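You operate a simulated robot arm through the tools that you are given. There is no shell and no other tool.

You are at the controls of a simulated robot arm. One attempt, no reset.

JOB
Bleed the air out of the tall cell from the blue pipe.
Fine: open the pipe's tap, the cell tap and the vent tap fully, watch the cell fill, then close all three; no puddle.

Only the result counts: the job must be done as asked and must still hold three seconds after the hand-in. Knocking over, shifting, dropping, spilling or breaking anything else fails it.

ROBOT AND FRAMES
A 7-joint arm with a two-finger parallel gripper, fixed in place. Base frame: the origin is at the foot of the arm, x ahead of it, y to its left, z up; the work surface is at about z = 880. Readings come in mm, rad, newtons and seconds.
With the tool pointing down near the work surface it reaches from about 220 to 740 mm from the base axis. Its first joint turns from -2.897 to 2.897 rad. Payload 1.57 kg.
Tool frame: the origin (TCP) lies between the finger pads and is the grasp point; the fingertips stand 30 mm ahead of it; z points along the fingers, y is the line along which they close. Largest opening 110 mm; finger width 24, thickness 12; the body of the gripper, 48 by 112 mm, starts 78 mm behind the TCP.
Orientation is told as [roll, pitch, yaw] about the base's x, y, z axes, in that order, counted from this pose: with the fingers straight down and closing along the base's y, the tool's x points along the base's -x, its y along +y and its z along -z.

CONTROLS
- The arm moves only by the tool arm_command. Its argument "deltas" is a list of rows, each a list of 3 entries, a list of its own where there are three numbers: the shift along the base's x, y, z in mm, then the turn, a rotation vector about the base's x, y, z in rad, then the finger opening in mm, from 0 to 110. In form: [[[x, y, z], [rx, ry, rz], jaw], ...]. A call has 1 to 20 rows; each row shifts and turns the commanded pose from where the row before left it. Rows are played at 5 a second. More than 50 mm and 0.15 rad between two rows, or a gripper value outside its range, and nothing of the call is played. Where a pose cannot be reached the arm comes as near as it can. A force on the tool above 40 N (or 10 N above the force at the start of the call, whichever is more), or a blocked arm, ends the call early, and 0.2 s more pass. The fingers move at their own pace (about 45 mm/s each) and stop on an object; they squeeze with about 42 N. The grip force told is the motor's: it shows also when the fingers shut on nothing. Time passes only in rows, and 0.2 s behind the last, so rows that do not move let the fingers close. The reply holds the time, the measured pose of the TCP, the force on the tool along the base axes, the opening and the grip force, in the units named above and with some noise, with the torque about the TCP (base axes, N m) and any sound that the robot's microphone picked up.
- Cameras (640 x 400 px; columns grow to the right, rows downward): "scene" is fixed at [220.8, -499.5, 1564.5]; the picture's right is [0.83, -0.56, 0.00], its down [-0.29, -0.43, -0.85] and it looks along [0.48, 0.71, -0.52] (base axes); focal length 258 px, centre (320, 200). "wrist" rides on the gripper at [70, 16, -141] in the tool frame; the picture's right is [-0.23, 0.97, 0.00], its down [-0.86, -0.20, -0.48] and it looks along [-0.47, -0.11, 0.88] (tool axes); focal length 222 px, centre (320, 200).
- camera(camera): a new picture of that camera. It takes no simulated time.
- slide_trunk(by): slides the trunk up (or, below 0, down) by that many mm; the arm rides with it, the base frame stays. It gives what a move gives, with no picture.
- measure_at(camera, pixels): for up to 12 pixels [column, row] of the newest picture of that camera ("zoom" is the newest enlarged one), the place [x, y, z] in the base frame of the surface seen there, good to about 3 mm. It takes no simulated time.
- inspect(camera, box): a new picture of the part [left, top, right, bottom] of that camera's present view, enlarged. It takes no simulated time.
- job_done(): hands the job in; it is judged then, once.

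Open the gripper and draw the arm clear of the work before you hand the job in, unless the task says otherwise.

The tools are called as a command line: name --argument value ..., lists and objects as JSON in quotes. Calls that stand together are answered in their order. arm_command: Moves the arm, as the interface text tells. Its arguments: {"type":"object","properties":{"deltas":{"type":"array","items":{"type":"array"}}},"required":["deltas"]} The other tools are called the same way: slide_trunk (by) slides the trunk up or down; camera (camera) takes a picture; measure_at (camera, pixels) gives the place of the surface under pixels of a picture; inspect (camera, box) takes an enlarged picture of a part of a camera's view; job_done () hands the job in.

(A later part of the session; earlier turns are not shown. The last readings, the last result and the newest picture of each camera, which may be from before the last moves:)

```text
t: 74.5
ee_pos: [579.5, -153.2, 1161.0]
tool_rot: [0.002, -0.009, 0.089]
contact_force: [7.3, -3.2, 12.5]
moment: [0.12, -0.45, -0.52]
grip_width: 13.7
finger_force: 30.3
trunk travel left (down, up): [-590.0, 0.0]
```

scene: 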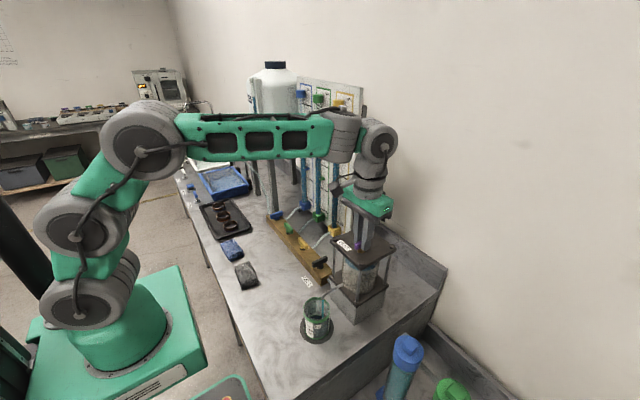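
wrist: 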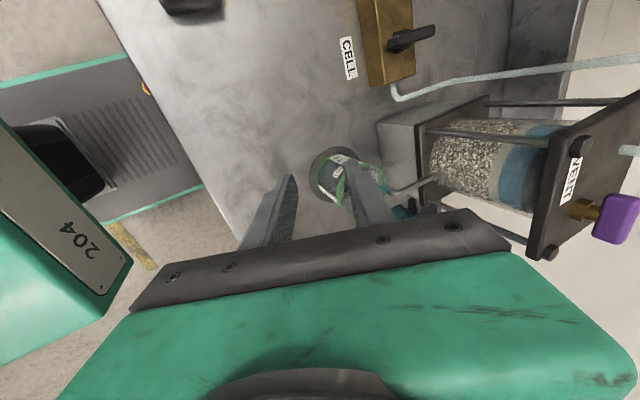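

Close to the open stop. I'll finish the turn, relax, release, and move to a viewing pose at yaw 0 beside the cell with the hand tilted, so I can return quickly.

arm_command --deltas '[[[0, 0, 0], [0, 0, 0.05], 0], [[0, 0, 0], [0, 0, -0.08], 0], [[0, 0, 0], [0, 0, 0], 36], [[0, 0, 0], [0, 0, 0], 36], [[0, 0, 25], [0, 0, -0.03], 36], [[0, 0, 25], [0, 0, -0.03], 36], [[3, 48, 0], [0, 0, 0], 36], [[3, 48, 0], [0, 0, 0], 36], [[3, 48, 0], [0, 0, 0], 36], [[2, 17, -42], [-0.125, 0, 0], 36], [[0, 0, -42], [-0.125, 0, 0], 36], [[0, 0, -42], [-0.125, 0, 0], 36], [[0, 0, -30], [-0.125, 0, 0], 36]]'

camera --camera "wrist"

inspect --camera "scene" --box '[325, 200, 405, 325]'

```text
t: 77.3
ee_pos: [591.2, 7.9, 1055.6]
tool_rot: [-0.501, -0.009, 0.002]
contact_force: [0.7, 0.0, -0.5]
moment: [-0.02, 0.01, 0.01]
grip_width: 36.1
finger_force: 0.0
trunk travel left (down, up): [-590.0, 0.0]
```

```text
taken
```

wrist: 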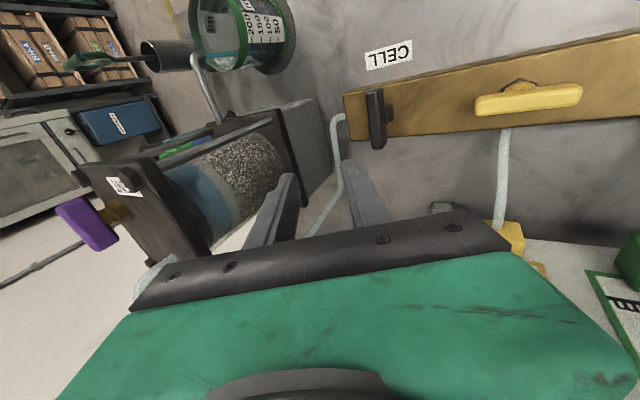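

```text
3.20 times, centred on (365, 262) of scene
```

zoom: 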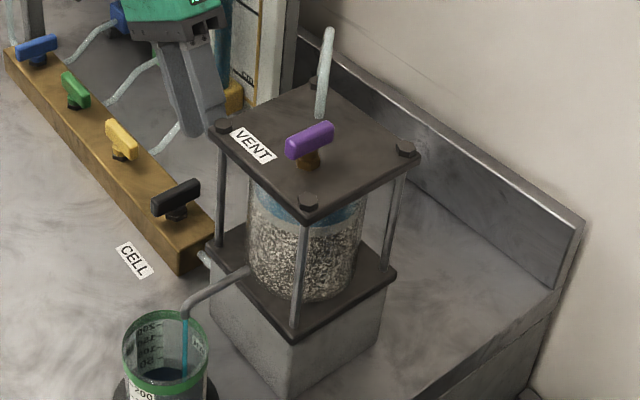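

The vent lever is open (crosswise), and the cell shows at about (215,185) in the wrist view. I'll zoom in on it.

inspect --camera "wrist" --box '[120, 130, 240, 250]'

inspect --camera "wrist" --box '[150, 150, 210, 230]'

```text
3.33 times, centred on (180, 190) of wrist
```

zoom: 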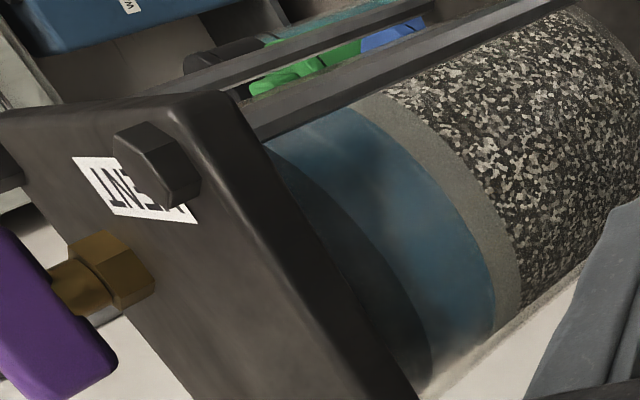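

```text
5.00 times, centred on (180, 190) of wrist
```

zoom: 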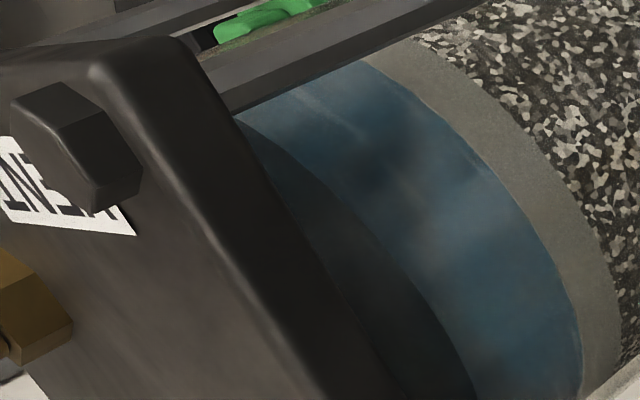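

There's a blue water band with a darker zone toward the lid. I'll wait 1 s here and compare.

arm_command --deltas '[[[0, 0, 0], [0, 0, 0], 36], [[0, 0, 0], [0, 0, 0], 36], [[0, 0, 0], [0, 0, 0], 36], [[0, 0, 0], [0, 0, 0], 36]]'

inspect --camera "wrist" --box '[150, 150, 210, 230]'

inspect --camera "scene" --box '[280, 70, 370, 220]'

```text
t: 78.3
ee_pos: [591.7, 7.8, 1055.1]
tool_rot: [-0.497, -0.008, 0.001]
contact_force: [0.7, 0.5, 0.3]
moment: [-0.01, 0.0, -0.04]
grip_width: 36.1
finger_force: 0.1
trunk travel left (down, up): [-590.0, 0.0]
```

```text
5.00 times, centred on (180, 190) of wrist
```

zoom: 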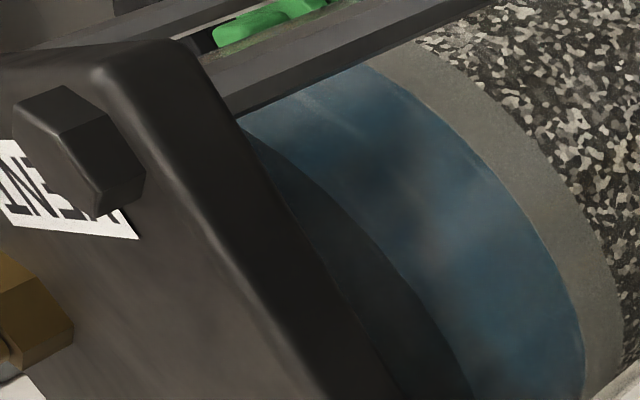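

```text
2.67 times, centred on (325, 145) of scene
```

zoom: 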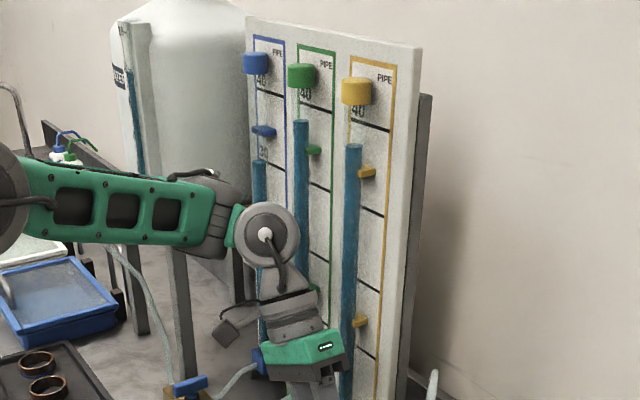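

The change is small; the blue pipe is dropping slowly (row 147→160 in the zoom). I'll wait 2 s more and compare again, watching the vent tube too.

arm_command --deltas '[[[0, 0, 0], [0, 0, 0], 36], [[0, 0, 0], [0, 0, 0], 36], [[0, 0, 0], [0, 0, 0], 36], [[0, 0, 0], [0, 0, 0], 36], [[0, 0, 0], [0, 0, 0], 36], [[0, 0, 0], [0, 0, 0], 36], [[0, 0, 0], [0, 0, 0], 36], [[0, 0, 0], [0, 0, 0], 36], [[0, 0, 0], [0, 0, 0], 36]]'

inspect --camera "wrist" --box '[150, 150, 210, 230]'

inspect --camera "scene" --box '[330, 190, 410, 280]'

```text
t: 80.3
ee_pos: [590.4, 7.7, 1055.1]
tool_rot: [-0.498, -0.006, 0.001]
contact_force: [-0.4, -0.3, -0.2]
moment: [0.02, 0.03, 0.0]
grip_width: 36.1
finger_force: 0.1
trunk travel left (down, up): [-590.0, 0.0]
```

```text
5.00 times, centred on (180, 190) of wrist
```

zoom: 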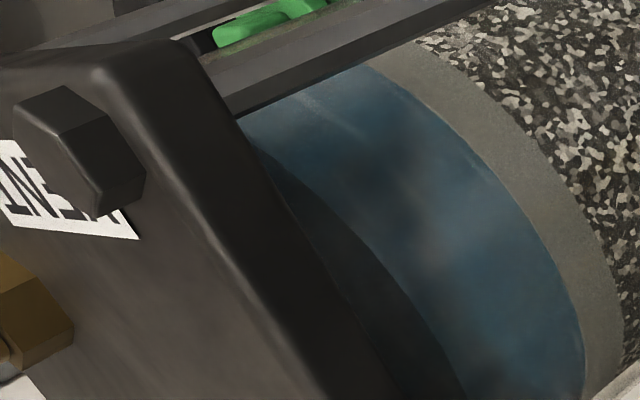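

```text
4.44 times, centred on (370, 235) of scene
```

zoom: 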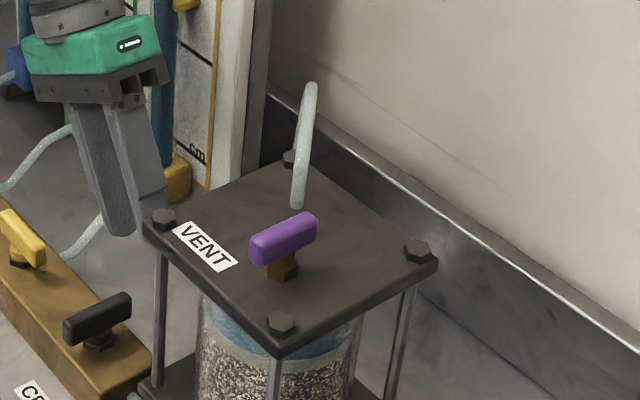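

The dark air zone is shrinking slowly: its boundary at the bottom edge went from x≈478 to 472 to 463 over 3 s. I'll wait 2 s more to refine the rate.

arm_command --deltas '[[[0, 0, 0], [0, 0, 0], 36], [[0, 0, 0], [0, 0, 0], 36], [[0, 0, 0], [0, 0, 0], 36], [[0, 0, 0], [0, 0, 0], 36], [[0, 0, 0], [0, 0, 0], 36], [[0, 0, 0], [0, 0, 0], 36], [[0, 0, 0], [0, 0, 0], 36], [[0, 0, 0], [0, 0, 0], 36], [[0, 0, 0], [0, 0, 0], 36]]'

inspect --camera "wrist" --box '[150, 150, 210, 230]'

inspect --camera "wrist" --box '[120, 130, 240, 250]'

```text
t: 82.3
ee_pos: [589.7, 6.6, 1054.8]
tool_rot: [-0.496, -0.008, 0.001]
contact_force: [-0.3, -0.7, 0.7]
moment: [0.0, -0.02, 0.01]
grip_width: 36.0
finger_force: 0.1
trunk travel left (down, up): [-590.0, 0.0]
```

```text
5.00 times, centred on (180, 190) of wrist
```

zoom: 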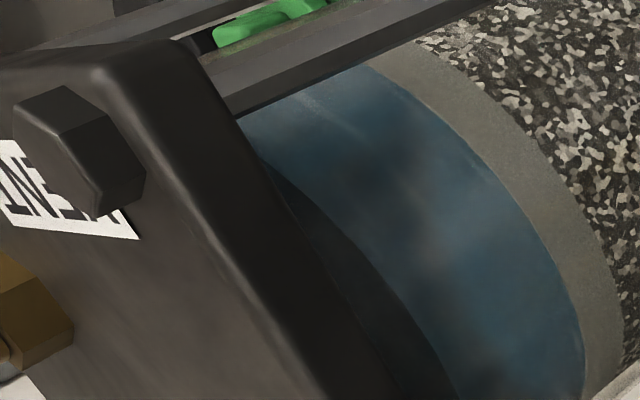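

```text
3.33 times, centred on (180, 190) of wrist
```

zoom: 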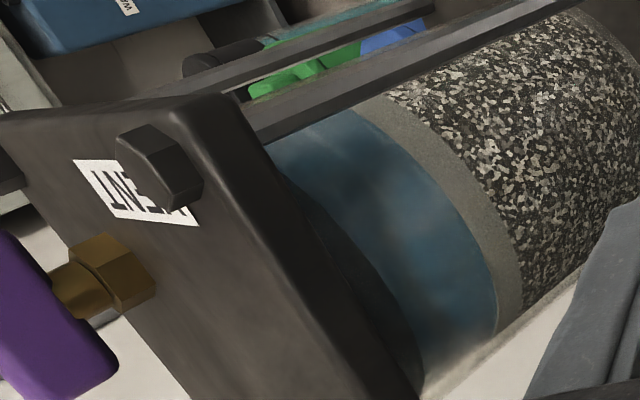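

The air gap shrinks about 2.8 px/s with roughly 55–70 px left, so it needs about 20 s more. I'll wait 4 s and re-measure.

arm_command --deltas '[[[0, 0, 0], [0, 0, 0], 36], [[0, 0, 0], [0, 0, 0], 36], [[0, 0, 0], [0, 0, 0], 36], [[0, 0, 0], [0, 0, 0], 36], [[0, 0, 0], [0, 0, 0], 36], [[0, 0, 0], [0, 0, 0], 36], [[0, 0, 0], [0, 0, 0], 36], [[0, 0, 0], [0, 0, 0], 36], [[0, 0, 0], [0, 0, 0], 36], [[0, 0, 0], [0, 0, 0], 36], [[0, 0, 0], [0, 0, 0], 36], [[0, 0, 0], [0, 0, 0], 36], [[0, 0, 0], [0, 0, 0], 36], [[0, 0, 0], [0, 0, 0], 36], [[0, 0, 0], [0, 0, 0], 36], [[0, 0, 0], [0, 0, 0], 36], [[0, 0, 0], [0, 0, 0], 36], [[0, 0, 0], [0, 0, 0], 36], [[0, 0, 0], [0, 0, 0], 36]]'

inspect --camera "wrist" --box '[150, 150, 210, 230]'

inspect --camera "scene" --box '[285, 200, 415, 350]'

inspect --camera "scene" --box '[280, 70, 370, 220]'

```text
t: 86.3
ee_pos: [590.1, 7.5, 1055.8]
tool_rot: [-0.497, -0.008, 0.003]
contact_force: [0.0, -0.7, 0.6]
moment: [0.0, 0.0, 0.03]
grip_width: 36.2
finger_force: 0.0
trunk travel left (down, up): [-590.0, 0.0]
```

```text
5.00 times, centred on (180, 190) of wrist
```

zoom: 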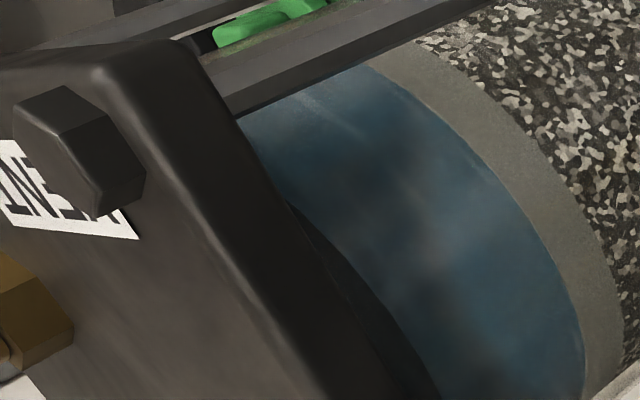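

```text
2.67 times, centred on (350, 275) of scene
```

zoom: 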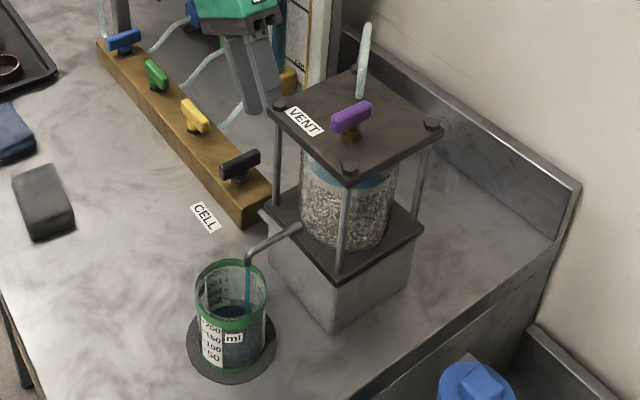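

```text
2.67 times, centred on (325, 145) of scene
```

zoom: 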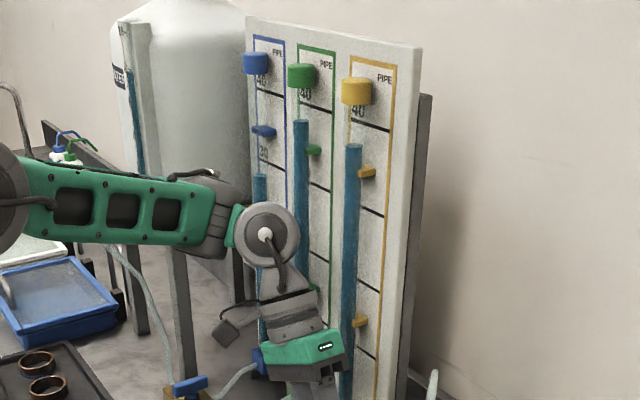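

The gap is down to roughly 38 px at about 3.5–4 px/s. I'll wait 3 s more and re-measure.

arm_command --deltas '[[[0, 0, 0], [0, 0, 0], 36], [[0, 0, 0], [0, 0, 0], 36], [[0, 0, 0], [0, 0, 0], 36], [[0, 0, 0], [0, 0, 0], 36], [[0, 0, 0], [0, 0, 0], 36], [[0, 0, 0], [0, 0, 0], 36], [[0, 0, 0], [0, 0, 0], 36], [[0, 0, 0], [0, 0, 0], 36], [[0, 0, 0], [0, 0, 0], 36], [[0, 0, 0], [0, 0, 0], 36], [[0, 0, 0], [0, 0, 0], 36], [[0, 0, 0], [0, 0, 0], 36], [[0, 0, 0], [0, 0, 0], 36], [[0, 0, 0], [0, 0, 0], 36]]'

inspect --camera "wrist" --box '[150, 150, 210, 230]'

inspect --camera "wrist" --box '[120, 130, 240, 250]'

```text
t: 89.3
ee_pos: [590.7, 7.7, 1055.7]
tool_rot: [-0.498, -0.006, 0.002]
contact_force: [-0.7, 0.9, 0.2]
moment: [0.01, 0.01, 0.01]
grip_width: 35.7
finger_force: 0.0
trunk travel left (down, up): [-590.0, 0.0]
```

```text
5.00 times, centred on (180, 190) of wrist
```

zoom: 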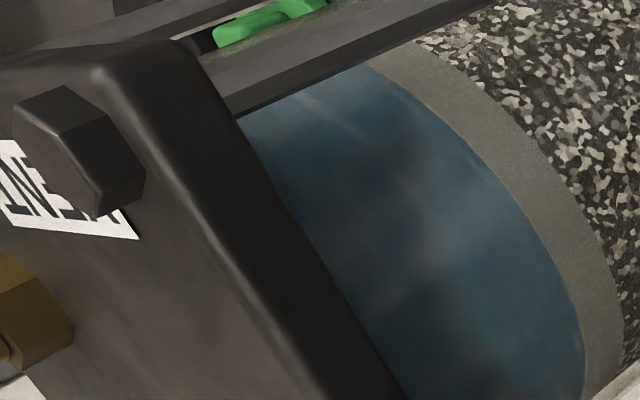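

```text
3.33 times, centred on (180, 190) of wrist
```

zoom: 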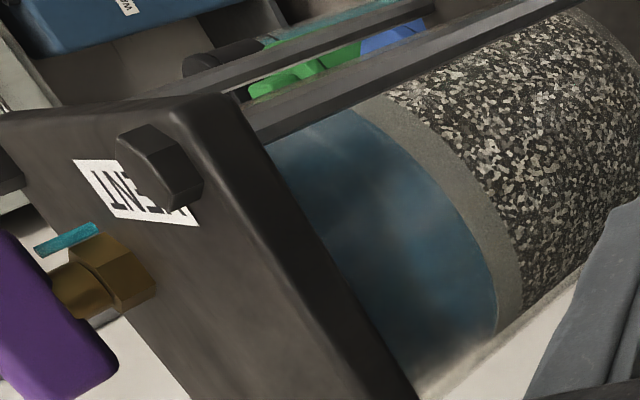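

The gap has disappeared and a teal stream shows near the vent at (65,240) in the zoom. The cell is full, so I'm going straight back to close the vent.

arm_command --deltas '[[[0, 0, 48], [0.125, 0, 0], 34], [[0, 0, 48], [0.125, 0, 0], 34], [[0, 0, 46], [0.125, 0, 0], 34], [[-3, -46, 8], [0.125, 0, 0], 34], [[-3, -49, 0], [0, 0, 0], 34], [[-3, -49, 0], [0, 0, 0], 34], [[-2, -17, -20], [0, 0, 0], 34], [[0, 0, -25], [0, 0, 0], 30], [[0, 0, 0], [0, 0, 0], 0], [[0, 0, 0], [0, 0, 0], 0], [[0, 0, 0], [0, 0, -0.15], 0], [[0, 0, 0], [0, 0, -0.15], 0], [[0, 0, 0], [0, 0, -0.15], 0], [[0, 0, 0], [0, 0, -0.15], 0], [[0, 0, 0], [0, 0, -0.15], 0], [[0, 0, 0], [0, 0, -0.15], 0], [[0, 0, 0], [0, 0, -0.15], 0], [[0, 0, 0], [0, 0, -0.15], 0], [[0, 0, 0], [0, 0, -0.15], 0], [[0, 0, 0], [0, 0, -0.15], 0]]'

inspect --camera "scene" --box '[325, 190, 425, 300]'

inspect --camera "wrist" --box '[220, 50, 440, 225]'

```text
t: 93.5
ee_pos: [577.7, -156.2, 1159.0]
tool_rot: [0.0, -0.006, -1.504]
contact_force: [-11.8, -7.7, -11.1]
moment: [-0.35, 0.23, 0.01]
grip_width: 13.6
finger_force: 29.6
trunk travel left (down, up): [-590.0, 0.0]
```

```text
3.64 times, centred on (375, 245) of scene
```

zoom: 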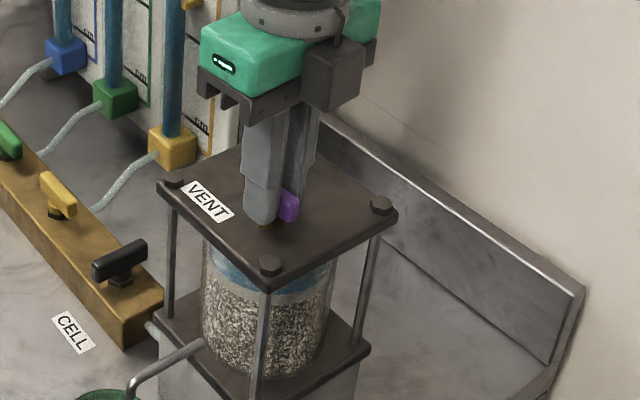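

```text
2.29 times, centred on (330, 138) of wrist
```

zoom: 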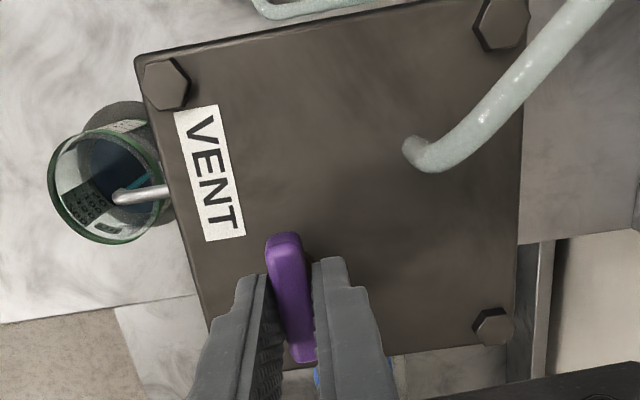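

The vent is nearly shut. I'll push it fully to the closed stop and then look for any puddle.

arm_command --deltas '[[[0, 0, 0], [0, 0, -0.06], 0], [[0, 0, 0], [0, 0, -0.05], 0], [[0, 0, 0], [0, 0, -0.04], 0]]'

camera --camera "scene"

camera --camera "wrist"

inspect --camera "scene" --box '[330, 230, 450, 350]'

```text
t: 94.3
ee_pos: [577.4, -155.3, 1159.3]
tool_rot: [-0.002, -0.007, -1.652]
contact_force: [-18.6, -7.4, -17.2]
moment: [0.0, 0.68, 0.33]
grip_width: 14.1
finger_force: 29.9
trunk travel left (down, up): [-590.0, 0.0]
```

```text
taken
```

scene: 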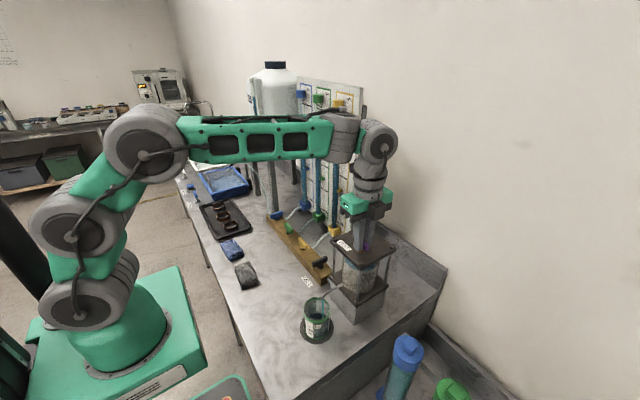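

```text
taken
```

wrist: 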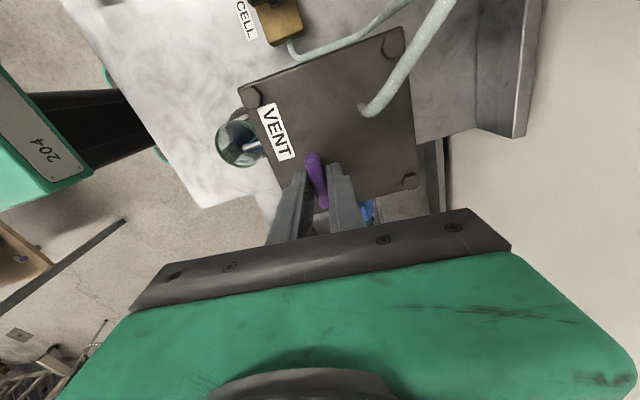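

```text
3.33 times, centred on (390, 290) of scene
```

zoom: 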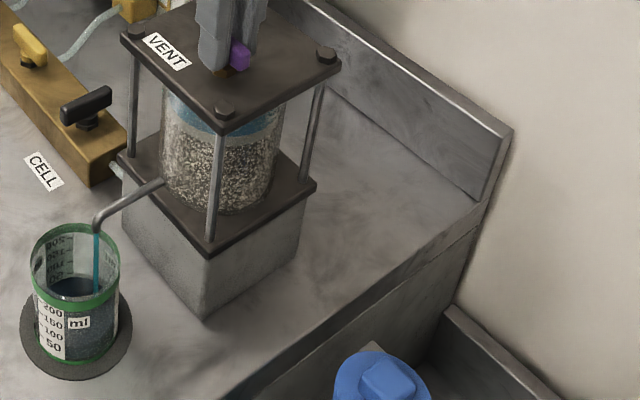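

No puddle is visible on the lid, bench or floor. I'll relieve the side load and press a bit further to confirm the closed stop.

arm_command --deltas '[[[-1.5, 0, -1.5], [0, 0, -0.04], 0], [[-0.5, 0, -0.5], [0, 0, -0.04], 0]]'

inspect --camera "wrist" --box '[220, 80, 420, 225]'

```text
t: 94.9
ee_pos: [578.0, -154.6, 1158.1]
tool_rot: [0.004, -0.008, -1.73]
contact_force: [-9.0, -9.1, -10.1]
moment: [0.08, 0.54, 0.98]
grip_width: 15.4
finger_force: 30.8
trunk travel left (down, up): [-590.0, 0.0]
```

```text
2.76 times, centred on (320, 152) of wrist
```

zoom: 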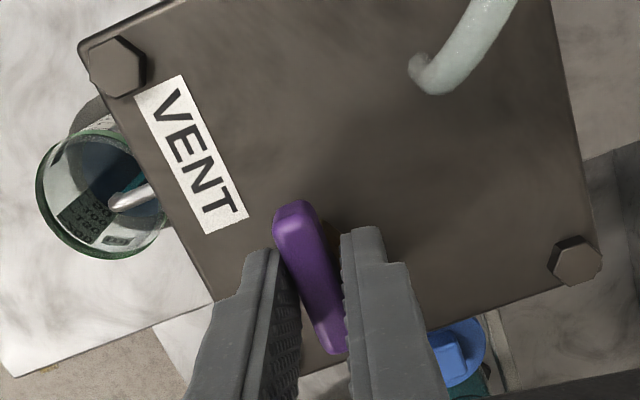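

The closed stop is confirmed (+0.98 N·m). I'll relax, release, lift clear, and travel to above the black CELL lever at yaw 0.

arm_command --deltas '[[[0, 0, 0], [0, 0, 0.1], 0], [[0, 0, 0], [0, 0, 0.05], 36], [[0, 0, 0], [0, 0, 0], 36], [[0, 0, 33], [0, 0, 0], 36], [[0, 0, 34], [0, 0, 0], 36], [[-1, 20, 0], [0, 0, 0.14], 36], [[-1, 20, 0], [0, 0, 0.14], 36], [[-1, 20, 0], [0, 0, 0.14], 36], [[-1, 20, 0], [0, 0, 0.14], 36], [[-1, 20, 0], [0, 0, 0.14], 36], [[-1, 20, 0], [0, 0, 0.14], 36], [[-1, 20, 0], [0, 0, 0.14], 36], [[-1, 20, 0], [0, 0, 0.14], 36], [[-1, 12, 0], [0, 0, 0.14], 36], [[-1, 0, 0], [0, 0, 0.14], 36], [[0, 0, 0], [0, 0, 0.14], 36], [[0, 0, 0], [0, 0, 0.04], 36]]'

inspect --camera "scene" --box '[325, 200, 405, 325]'

```text
t: 98.5
ee_pos: [567.3, 19.9, 1223.2]
tool_rot: [0.003, -0.009, -0.001]
contact_force: [0.4, 0.4, 0.3]
moment: [0.0, 0.0, 0.0]
grip_width: 35.9
finger_force: 0.1
trunk travel left (down, up): [-590.0, 0.0]
```

```text
3.20 times, centred on (365, 262) of scene
```

zoom: 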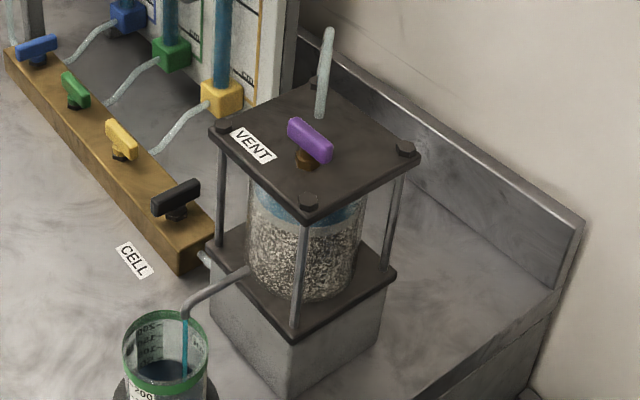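

The vent lever is closed and there's no puddle. I'll lower the trunk 161 mm, then descend to the black lever.

slide_trunk --by -161

arm_command --deltas '[[[1, -2, -30], [0, 0, 0], 36], [[0, 0, -20], [0, 0, 0], 36]]'

inspect --camera "wrist" --box '[220, 80, 420, 225]'

```text
t: 100.3
ee_pos: [568.4, 18.4, 1063.2]
tool_rot: [0.002, -0.006, -0.001]
contact_force: [0.0, -0.3, 0.6]
moment: [0.0, 0.02, -0.02]
grip_width: 36.3
finger_force: 0.0
trunk travel left (down, up): [-429.0, 161.0]
```

```text
t: 100.9
ee_pos: [567.7, 18.1, 1013.3]
tool_rot: [0.002, -0.008, -0.003]
contact_force: [0.1, 1.1, 0.3]
moment: [0.03, 0.01, 0.02]
grip_width: 35.9
finger_force: 0.0
trunk travel left (down, up): [-429.0, 161.0]
```

```text
2.76 times, centred on (320, 152) of wrist
```

zoom: 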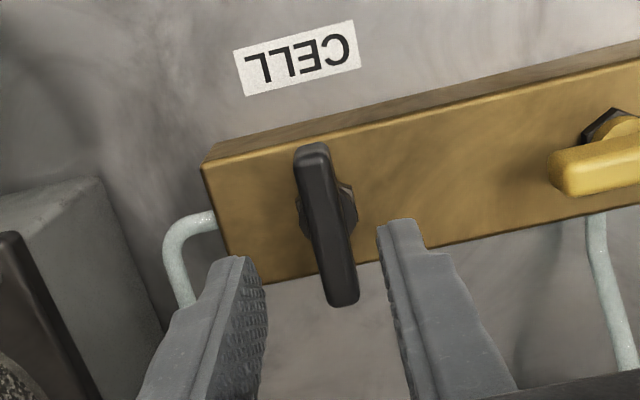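

Well aligned with the open lever. I'll descend, grip, and turn clockwise most of the way.

arm_command --deltas '[[[0, 0, -17], [0, 0, 0], 34], [[0, 0, -15], [0, 0, 0], 32], [[0, 0, -15], [0, 0, 0], 30], [[0, 0, 0], [0, 0, 0], 0], [[0, 0, 0], [0, 0, 0], 0], [[0, 0, 0], [0, 0, 0], 0], [[0, 0, 0], [0, 0, -0.1], 0], [[0, 0, 0], [0, 0, -0.12], 0], [[0, 0, 0], [0, 0, -0.12], 0], [[0, 0, 0], [0, 0, -0.12], 0], [[0, 0, 0], [0, 0, -0.12], 0], [[0, 0, 0], [0, 0, -0.12], 0], [[0, 0, 0], [0, 0, -0.12], 0], [[0, 0, 0], [0, 0, -0.12], 0], [[0, 0, 0], [0, 0, -0.12], 0], [[0, 0, 0], [0, 0, -0.12], 0]]'

inspect --camera "wrist" --box '[220, 80, 420, 225]'

```text
t: 104.3
ee_pos: [569.5, 19.0, 966.9]
tool_rot: [0.002, -0.012, -1.184]
contact_force: [11.7, 32.5, 2.1]
moment: [0.61, -0.19, -0.03]
grip_width: 12.7
finger_force: 29.4
trunk travel left (down, up): [-429.0, 161.0]
```

```text
2.76 times, centred on (320, 152) of wrist
```

zoom: 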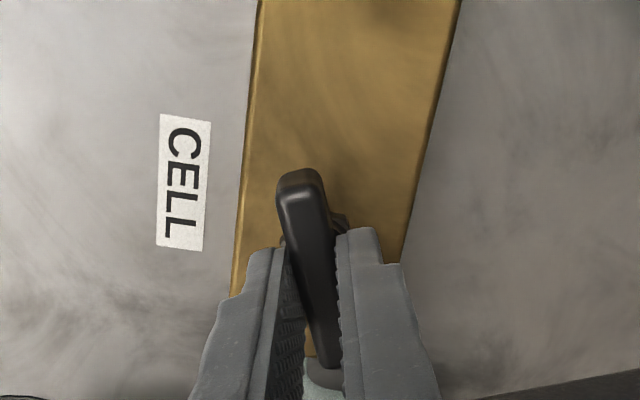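

The lever is following, but the +y force is 32 N. I'll relieve it by 2 mm and finish closing.

arm_command --deltas '[[[1, 1.5, 0], [0, 0, -0.02], 0], [[0, 1, 0], [0, 0, -0.09], 0], [[0, 0.5, 0], [0, 0, -0.1], 0], [[0, 0, 0], [0, 0, -0.1], 0], [[0, 0, 0], [0, 0, -0.08], 0]]'

```text
t: 105.5
ee_pos: [569.6, 20.0, 966.8]
tool_rot: [0.002, -0.009, -1.574]
contact_force: [9.8, 0.0, 5.2]
moment: [-0.95, -0.08, 0.17]
grip_width: 12.9
finger_force: 29.8
trunk travel left (down, up): [-429.0, 161.0]
```

Nearly at the closed stop. I'll press slightly further to confirm.

arm_command --deltas '[[[0, 0, 0], [0, 0, -0.04], 0], [[0, 0, 0], [0, 0, -0.04], 0]]'

inspect --camera "wrist" --box '[220, 80, 420, 225]'

inspect --camera "scene" --box '[285, 260, 385, 350]'

```text
t: 106.1
ee_pos: [570.9, 19.7, 966.7]
tool_rot: [0.004, -0.006, -1.654]
contact_force: [10.2, -4.2, 8.8]
moment: [-0.24, 0.12, 0.88]
grip_width: 14.2
finger_force: 30.6
trunk travel left (down, up): [-429.0, 161.0]
```

```text
2.76 times, centred on (320, 152) of wrist
```

zoom: 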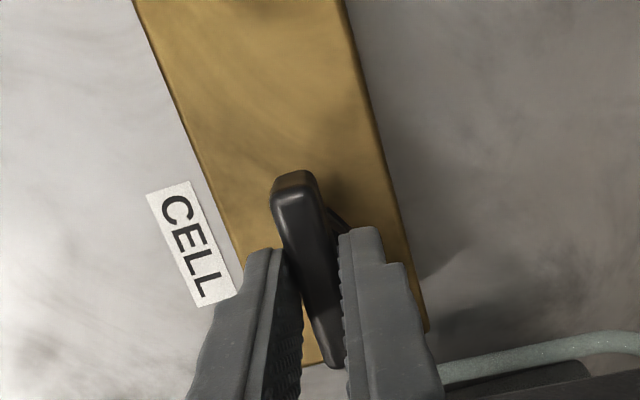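

```text
4.44 times, centred on (335, 305) of scene
```

zoom: 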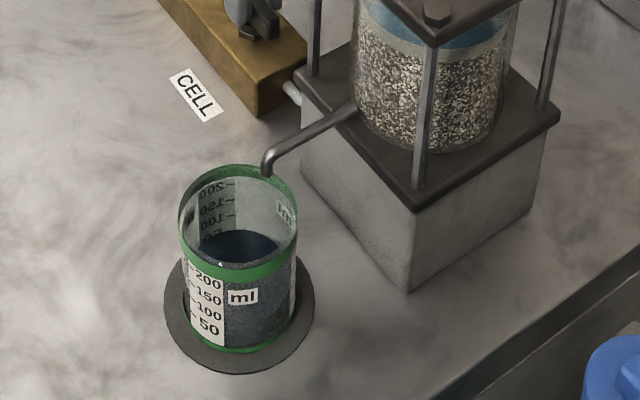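

The outflow has stopped and the cell lever is at its closed stop (+0.88 N·m). I'll release, lift, and raise the trunk to the height I used for the blue tap.

arm_command --deltas '[[[0, 0, 0], [0, 0, 0.08], 0], [[0, 0, 0], [0, 0, 0], 36], [[0, 0, 0], [0, 0, 0], 36], [[0, 0, 20], [0, 0, 0], 36], [[0, 0, 20], [0, 0, 0], 36]]'

slide_trunk --by 61

inspect --camera "scene" --box '[270, 190, 400, 290]'

```text
t: 107.3
ee_pos: [570.1, 19.1, 1005.9]
tool_rot: [0.001, -0.008, -1.571]
contact_force: [-0.6, 0.1, -0.7]
moment: [-0.01, 0.0, -0.03]
grip_width: 35.9
finger_force: 0.0
trunk travel left (down, up): [-429.0, 161.0]
```

```text
t: 108.3
ee_pos: [569.2, 20.5, 1067.9]
tool_rot: [0.003, -0.007, -1.572]
contact_force: [0.0, -0.2, 1.0]
moment: [-0.04, 0.02, 0.04]
grip_width: 36.3
finger_force: 0.2
trunk travel left (down, up): [-490.0, 100.0]
```

```text
4.00 times, centred on (335, 240) of scene
```

zoom: 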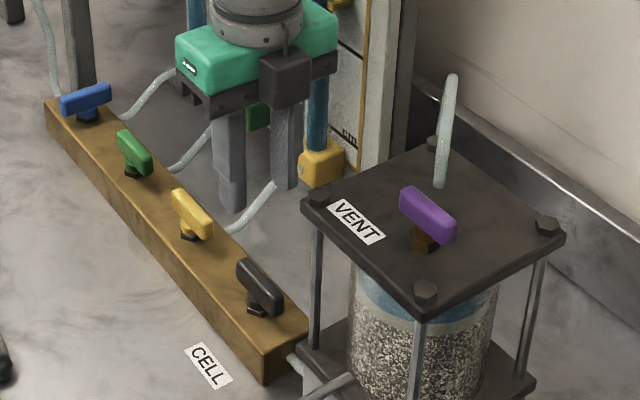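

Both the black and purple levers are closed (aligned along y). I'll travel to the blue tap while rotating toward yaw 180°.

arm_command --deltas '[[[0, 16.3, 0], [0, 0, 0.147], 36], [[0, 16.3, 0], [0, 0, 0.147], 36], [[0, 16.3, 0], [0, 0, 0.147], 36], [[0, 16.3, 0], [0, 0, 0.147], 36], [[0, 16.3, 0], [0, 0, 0.147], 36], [[0, 16.3, 0], [0, 0, 0.147], 36], [[0, 16.3, 0], [0, 0, 0.147], 36], [[0, 16.3, 0], [0, 0, 0.147], 36], [[0, 16.3, 0], [0, 0, 0.147], 36], [[0, 16.3, 0], [0, 0, 0.147], 36], [[0, 16.3, 0], [0, 0, 0.147], 36], [[0, 16.3, 0], [0, 0, 0.147], 36], [[0, 16.3, 0], [0, 0, 0.147], 36], [[0, 16.3, 0], [0, 0, 0.147], 36], [[0, 16.3, 0], [0, 0, 0.147], 36], [[0, 16.3, 0], [0, 0, 0.147], 36], [[0, 16.3, 0], [0, 0, 0.147], 36], [[0, 16.3, 0], [0, 0, 0.147], 36], [[0, 16.3, 0], [0, 0, 0.147], 36], [[0, 16.3, 0], [0, 0, 0.147], 36]]'

arm_command --deltas '[[[0, 0, 0], [0, 0, 0.147], 36], [[0, 0, 0], [0, 0, 0.147], 36], [[0, 0, 0], [0, 0, 0.147], 36], [[0, 0, 0], [0, 0, 0.147], 36], [[0, 0, 0], [0, 0, 0.147], 36], [[0, 0, 0], [0, 0, 0.147], 36], [[0, 0, 0], [0, 0, 0.147], 36], [[0, 0, 0], [0, 0, 0.147], 36], [[0, 0, 0], [0, 0, 0.147], 36], [[0, 0, 0], [0, 0, 0.147], 36], [[0, 0, 0], [0, 0, 0.147], 36], [[0, 0, 0], [0, 0, 0.155], 36]]'

camera --camera "wrist"

```text
t: 112.5
ee_pos: [568.6, 344.9, 1067.8]
tool_rot: [0.002, -0.007, 1.371]
contact_force: [-0.6, -0.1, 0.1]
moment: [-0.01, -0.05, -0.03]
grip_width: 36.1
finger_force: 0.0
trunk travel left (down, up): [-490.0, 100.0]
```

```text
refused: row 12 steps farther than a row can; nothing moved
```

```text
taken
```

wrist: 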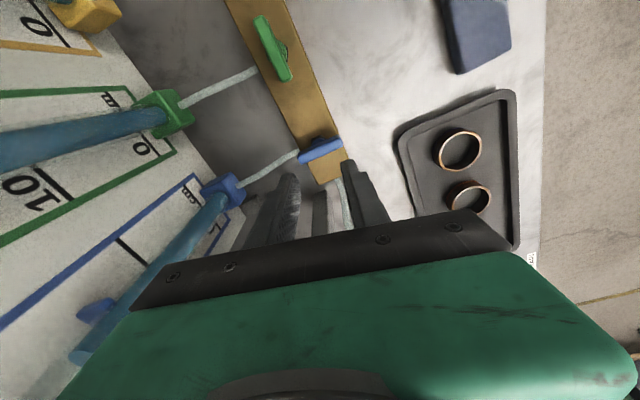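

The last row exceeded the limit, so nothing moved. I'll repeat the rotation with legal steps.

arm_command --deltas '[[[0, 0, 0], [0, 0, 0.147], 36], [[0, 0, 0], [0, 0, 0.147], 36], [[0, 0, 0], [0, 0, 0.147], 36], [[0, 0, 0], [0, 0, 0.147], 36], [[0, 0, 0], [0, 0, 0.147], 36], [[0, 0, 0], [0, 0, 0.147], 36], [[0, 0, 0], [0, 0, 0.147], 36], [[0, 0, 0], [0, 0, 0.147], 36], [[0, 0, 0], [0, 0, 0.147], 36], [[0, 0, 0], [0, 0, 0.147], 36], [[0, 0, 0], [0, 0, 0.147], 36], [[0, 1, -20], [0, 0, 0.147], 36], [[0, 0, -20], [0, 0, 0.007], 36]]'

inspect --camera "wrist" --box '[220, 80, 420, 225]'

```text
t: 115.3
ee_pos: [569.5, 347.8, 1026.7]
tool_rot: [0.004, -0.007, 3.138]
contact_force: [-0.1, 0.2, -0.9]
moment: [-0.02, 0.01, 0.0]
grip_width: 36.0
finger_force: 0.1
trunk travel left (down, up): [-490.0, 100.0]
```

```text
2.76 times, centred on (320, 152) of wrist
```

zoom: 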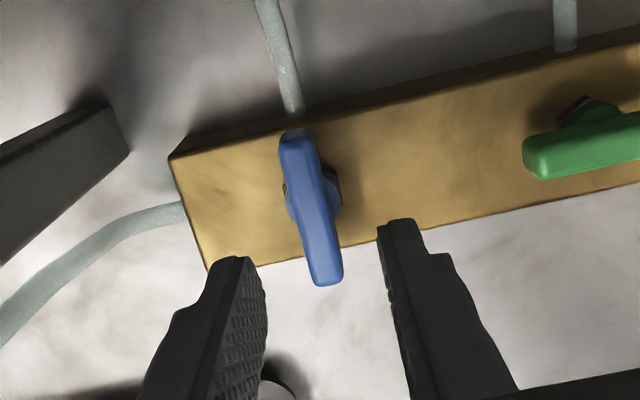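

The blue lever is aligned between the fingers at yaw 180°. I'll descend, grip, and turn clockwise.

arm_command --deltas '[[[0, 0, -20], [0, 0, 0], 34], [[0, 0, -20], [0, 0, 0], 32], [[0, 0, -20], [0, 0, 0], 30], [[0, 0, 0], [0, 0, 0], 0], [[0, 0, 0], [0, 0, 0], 0], [[0, 0, 0], [0, 0, 0], 0], [[0, 0, 0], [0, 0, -0.1], 0], [[0, 0.5, 0], [0, 0, -0.12], 0], [[0, 0.5, 0], [0, 0, -0.12], 0], [[0, 0, 0], [0, 0, -0.12], 0], [[0, 0, 0], [0, 0, -0.12], 0], [[0, 0, 0], [0, 0, -0.12], 0]]'

inspect --camera "wrist" --box '[220, 80, 420, 225]'

```text
t: 117.9
ee_pos: [570.6, 349.1, 966.0]
tool_rot: [0.002, -0.008, 2.434]
contact_force: [10.7, 17.8, -5.3]
moment: [0.72, -0.31, 0.01]
grip_width: 12.7
finger_force: 29.7
trunk travel left (down, up): [-490.0, 100.0]
```

```text
2.76 times, centred on (320, 152) of wrist
```

zoom: 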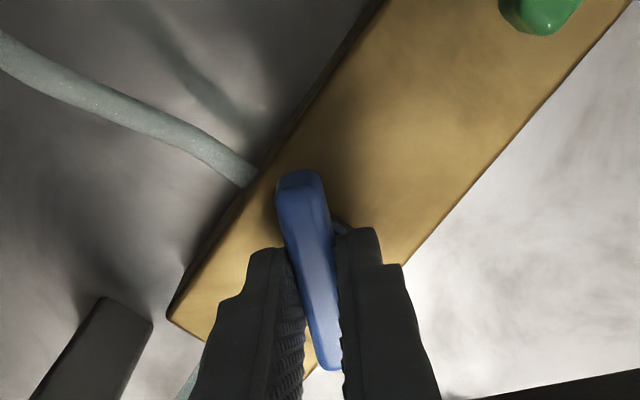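

Turning well at about half way. I'll relieve the side load and continue closing.

arm_command --deltas '[[[1, 1, 0], [0, 0, -0.1], 0], [[0, 0.5, 0], [0, 0, -0.12], 0], [[0, 0, 0], [0, 0, -0.12], 0], [[0, 0, 0], [0, 0, -0.12], 0], [[0, 0, 0], [0, 0, -0.12], 0], [[0, 0, 0], [0, 0, -0.12], 0], [[0, 0, 0], [0, 0, -0.12], 0], [[0, 0, 0], [0, 0, -0.05], 0]]'

```text
t: 119.7
ee_pos: [569.1, 349.6, 966.1]
tool_rot: [0.005, -0.005, 1.566]
contact_force: [-4.5, 5.2, -14.5]
moment: [0.79, -0.24, 0.27]
grip_width: 12.7
finger_force: 30.0
trunk travel left (down, up): [-490.0, 100.0]
```

At about 90° with torque rising. I'll press slightly more to confirm the closed stop.

arm_command --deltas '[[[0, 0, 0], [0, 0, -0.04], 0], [[0, 0, 0], [0, 0, -0.04], 0]]'

```text
t: 120.3
ee_pos: [570.5, 349.8, 966.3]
tool_rot: [0.004, -0.004, 1.488]
contact_force: [-5.5, 1.1, -14.9]
moment: [-0.1, -0.26, 0.94]
grip_width: 14.2
finger_force: 30.6
trunk travel left (down, up): [-490.0, 100.0]
```

The stop is confirmed (+0.94 N·m). I'll relax, release, and lift clear.

arm_command --deltas '[[[0, 0, 0], [0, 0, 0.08], 0], [[0, 0, 0], [0, 0, 0], 40], [[0, 0, 0], [0, 0, 0], 40], [[0, 0, 20], [0, 0, 0], 40], [[0, 0, 20], [0, 0, 0], 40], [[0, 0, 30], [0, 0, 0], 60], [[-20, -10, 20], [0, 0, 0], 60], [[-40, -20, 0], [0, 0, 0], 60], [[-40, -25, 0], [0, 0, 0], 60], [[-40, -25, 0], [0, 0, 0], 60], [[-40, -25, 0], [0, 0, 0], 60]]'

camera --camera "scene"

inspect --camera "scene" --box '[250, 190, 410, 350]'

inspect --camera "scene" --box '[270, 195, 340, 285]'

```text
t: 122.7
ee_pos: [386.8, 245.3, 1057.4]
tool_rot: [0.006, -0.007, 1.566]
contact_force: [-0.2, 0.0, -0.1]
moment: [-0.01, 0.01, 0.04]
grip_width: 60.1
finger_force: 0.0
trunk travel left (down, up): [-490.0, 100.0]
```

```text
taken
```

scene: 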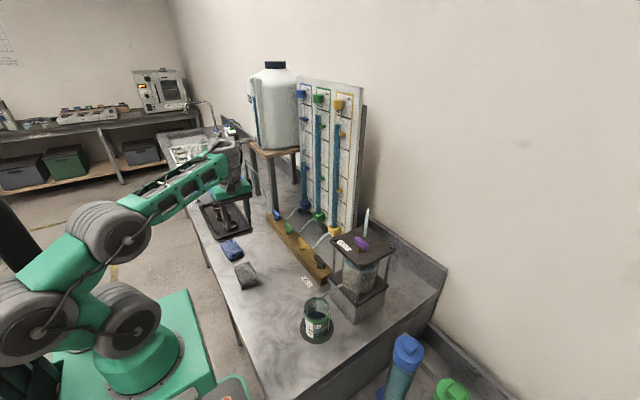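

```text
2.50 times, centred on (330, 270) of scene
```

zoom: 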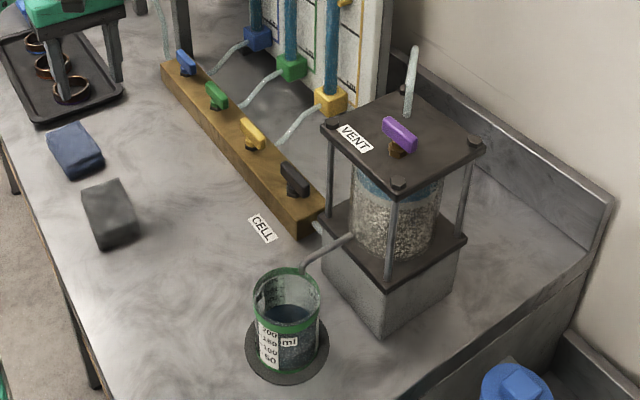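

```text
4.44 times, centred on (305, 240) of scene
```

zoom: 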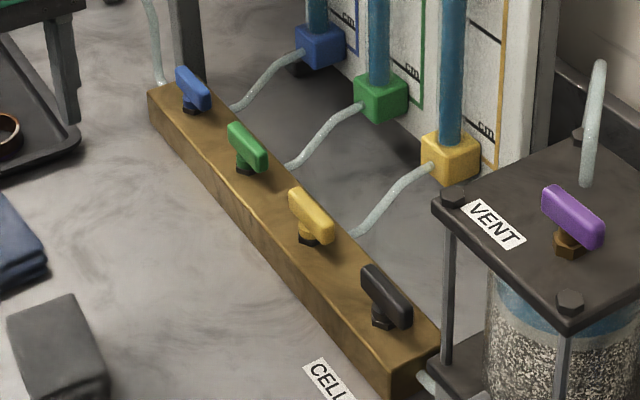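

All levers are back in the closed position and nothing else moved. Before handing in, I'll go to the earlier side-view pose to confirm the cell is full.

arm_command --deltas '[[[0, -15, 0], [0, 0, -0.145], 40], [[0, -15, 0], [0, 0, -0.145], 40], [[0, -15, 0], [0, 0, -0.145], 40], [[0, -15, 0], [0, 0, -0.145], 40], [[0, -15, 0], [0, 0, -0.145], 40], [[0, -15, 0], [0, 0, -0.145], 40], [[0, -15, 0], [0, 0, -0.145], 40], [[0, -15, 0], [0, 0, -0.145], 40], [[0, -15, 0], [0, 0, -0.145], 40], [[0, -15, 0], [0, 0, -0.145], 40], [[0, -15, 0], [0, 0, -0.145], 40], [[0, -15, 0], [0, 0, -0.145], 40], [[0, -15, 0], [0, 0, -0.145], 40], [[0, -15, 0], [0, 0, -0.145], 40], [[0, -15, 0], [0, 0, -0.145], 40], [[0, -15, 0], [0, 0, -0.145], 40], [[0, -15, 0], [0, 0, -0.145], 40], [[0, -15, 0], [0, 0, -0.145], 40], [[0, -15, 0], [0, 0, -0.145], 40], [[0, -15, 0], [0, 0, -0.145], 40]]'

arm_command --deltas '[[[-4, -5, 1], [0, 0, -0.145], 40], [[-4, 0, 1], [0, 0, -0.14], 40], [[-4, 0, 1], [0, -0.1, 0], 40], [[-5, 0, 1], [0, -0.1, 0], 40], [[0, 0, 0], [0, -0.1, 0], 40], [[0, 0, 0], [0, -0.1, 0], 40]]'

camera --camera "wrist"

inspect --camera "wrist" --box '[480, 130, 600, 250]'

```text
t: 124.4
ee_pos: [375.6, 147.9, 993.4]
tool_rot: [0.037, 0.162, 0.599]
contact_force: [0.4, -0.7, 0.4]
moment: [-0.02, -0.03, 0.06]
grip_width: 40.4
finger_force: 0.0
trunk travel left (down, up): [-490.0, 100.0]
stopped in row 8: the arm was blocked; the commanded pose is now the measured one
```

```text
t: 125.8
ee_pos: [355.4, 142.4, 998.0]
tool_rot: [-0.098, -0.203, 0.326]
contact_force: [0.4, 0.0, 0.3]
moment: [0.04, 0.0, 0.01]
grip_width: 40.0
finger_force: 0.0
trunk travel left (down, up): [-490.0, 100.0]
```

```text
taken
```

wrist: 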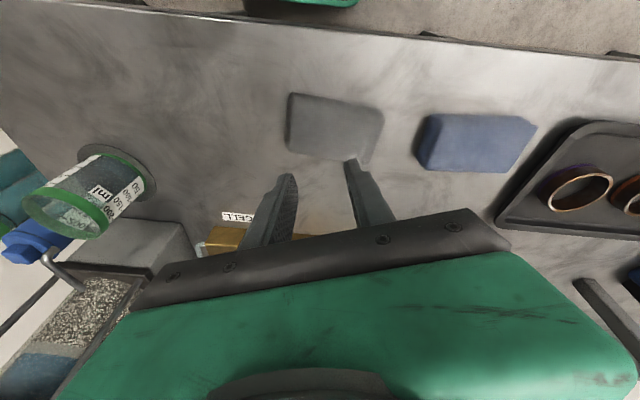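

```text
3.33 times, centred on (540, 190) of wrist
```

zoom: 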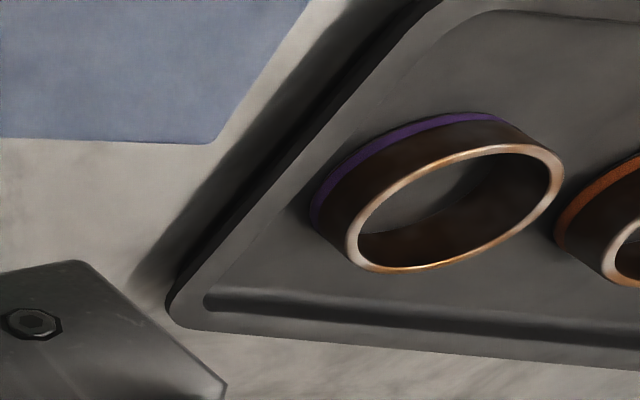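

The arm was blocked partway and the pose is tilted. I'll look at the scene for what stopped it before moving further.

camera --camera "scene"

inspect --camera "scene" --box '[150, 130, 350, 290]'

```text
taken
```

scene: 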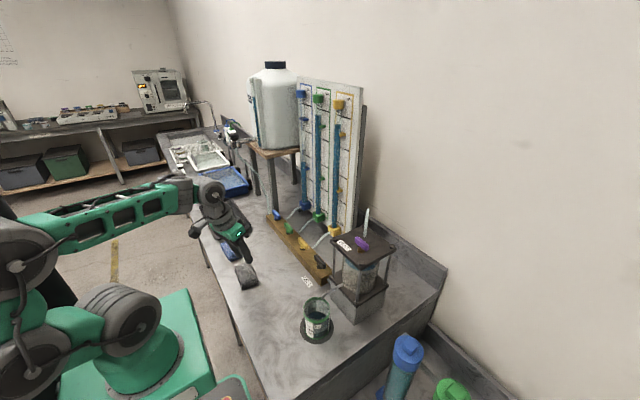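

```text
2.50 times, centred on (250, 210) of scene
```

zoom: 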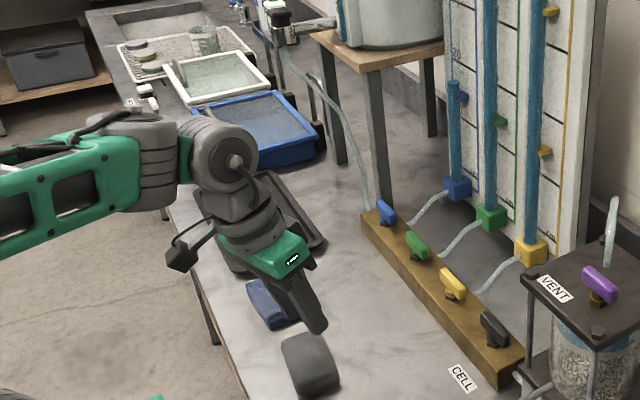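

Nothing was disturbed; the arm had merely folded against its own limits. I'll inspect the lid, bench and area around the cell closely for any puddle.

inspect --camera "scene" --box '[335, 215, 405, 265]'

inspect --camera "scene" --box '[300, 250, 460, 380]'

inspect --camera "wrist" --box '[0, 130, 180, 400]'

```text
8.00 times, centred on (370, 240) of scene
```

zoom: 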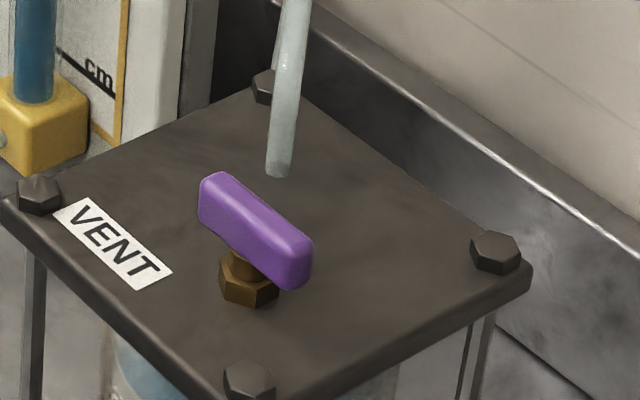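

```text
3.08 times, centred on (380, 315) of scene
```

zoom: 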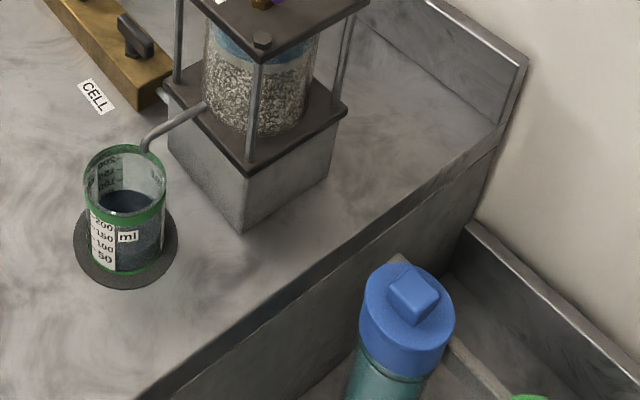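

```text
1.48 times, centred on (90, 265) of wrist
```

zoom: 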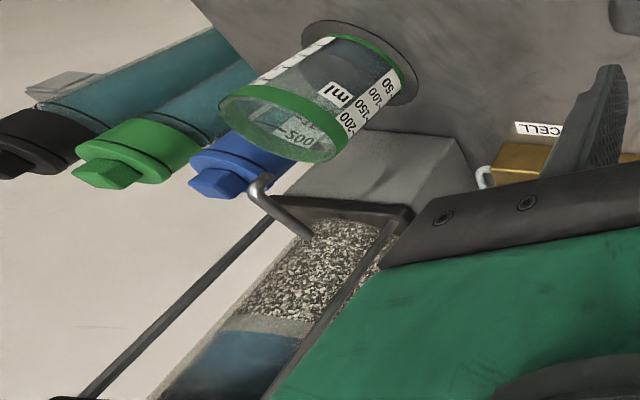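

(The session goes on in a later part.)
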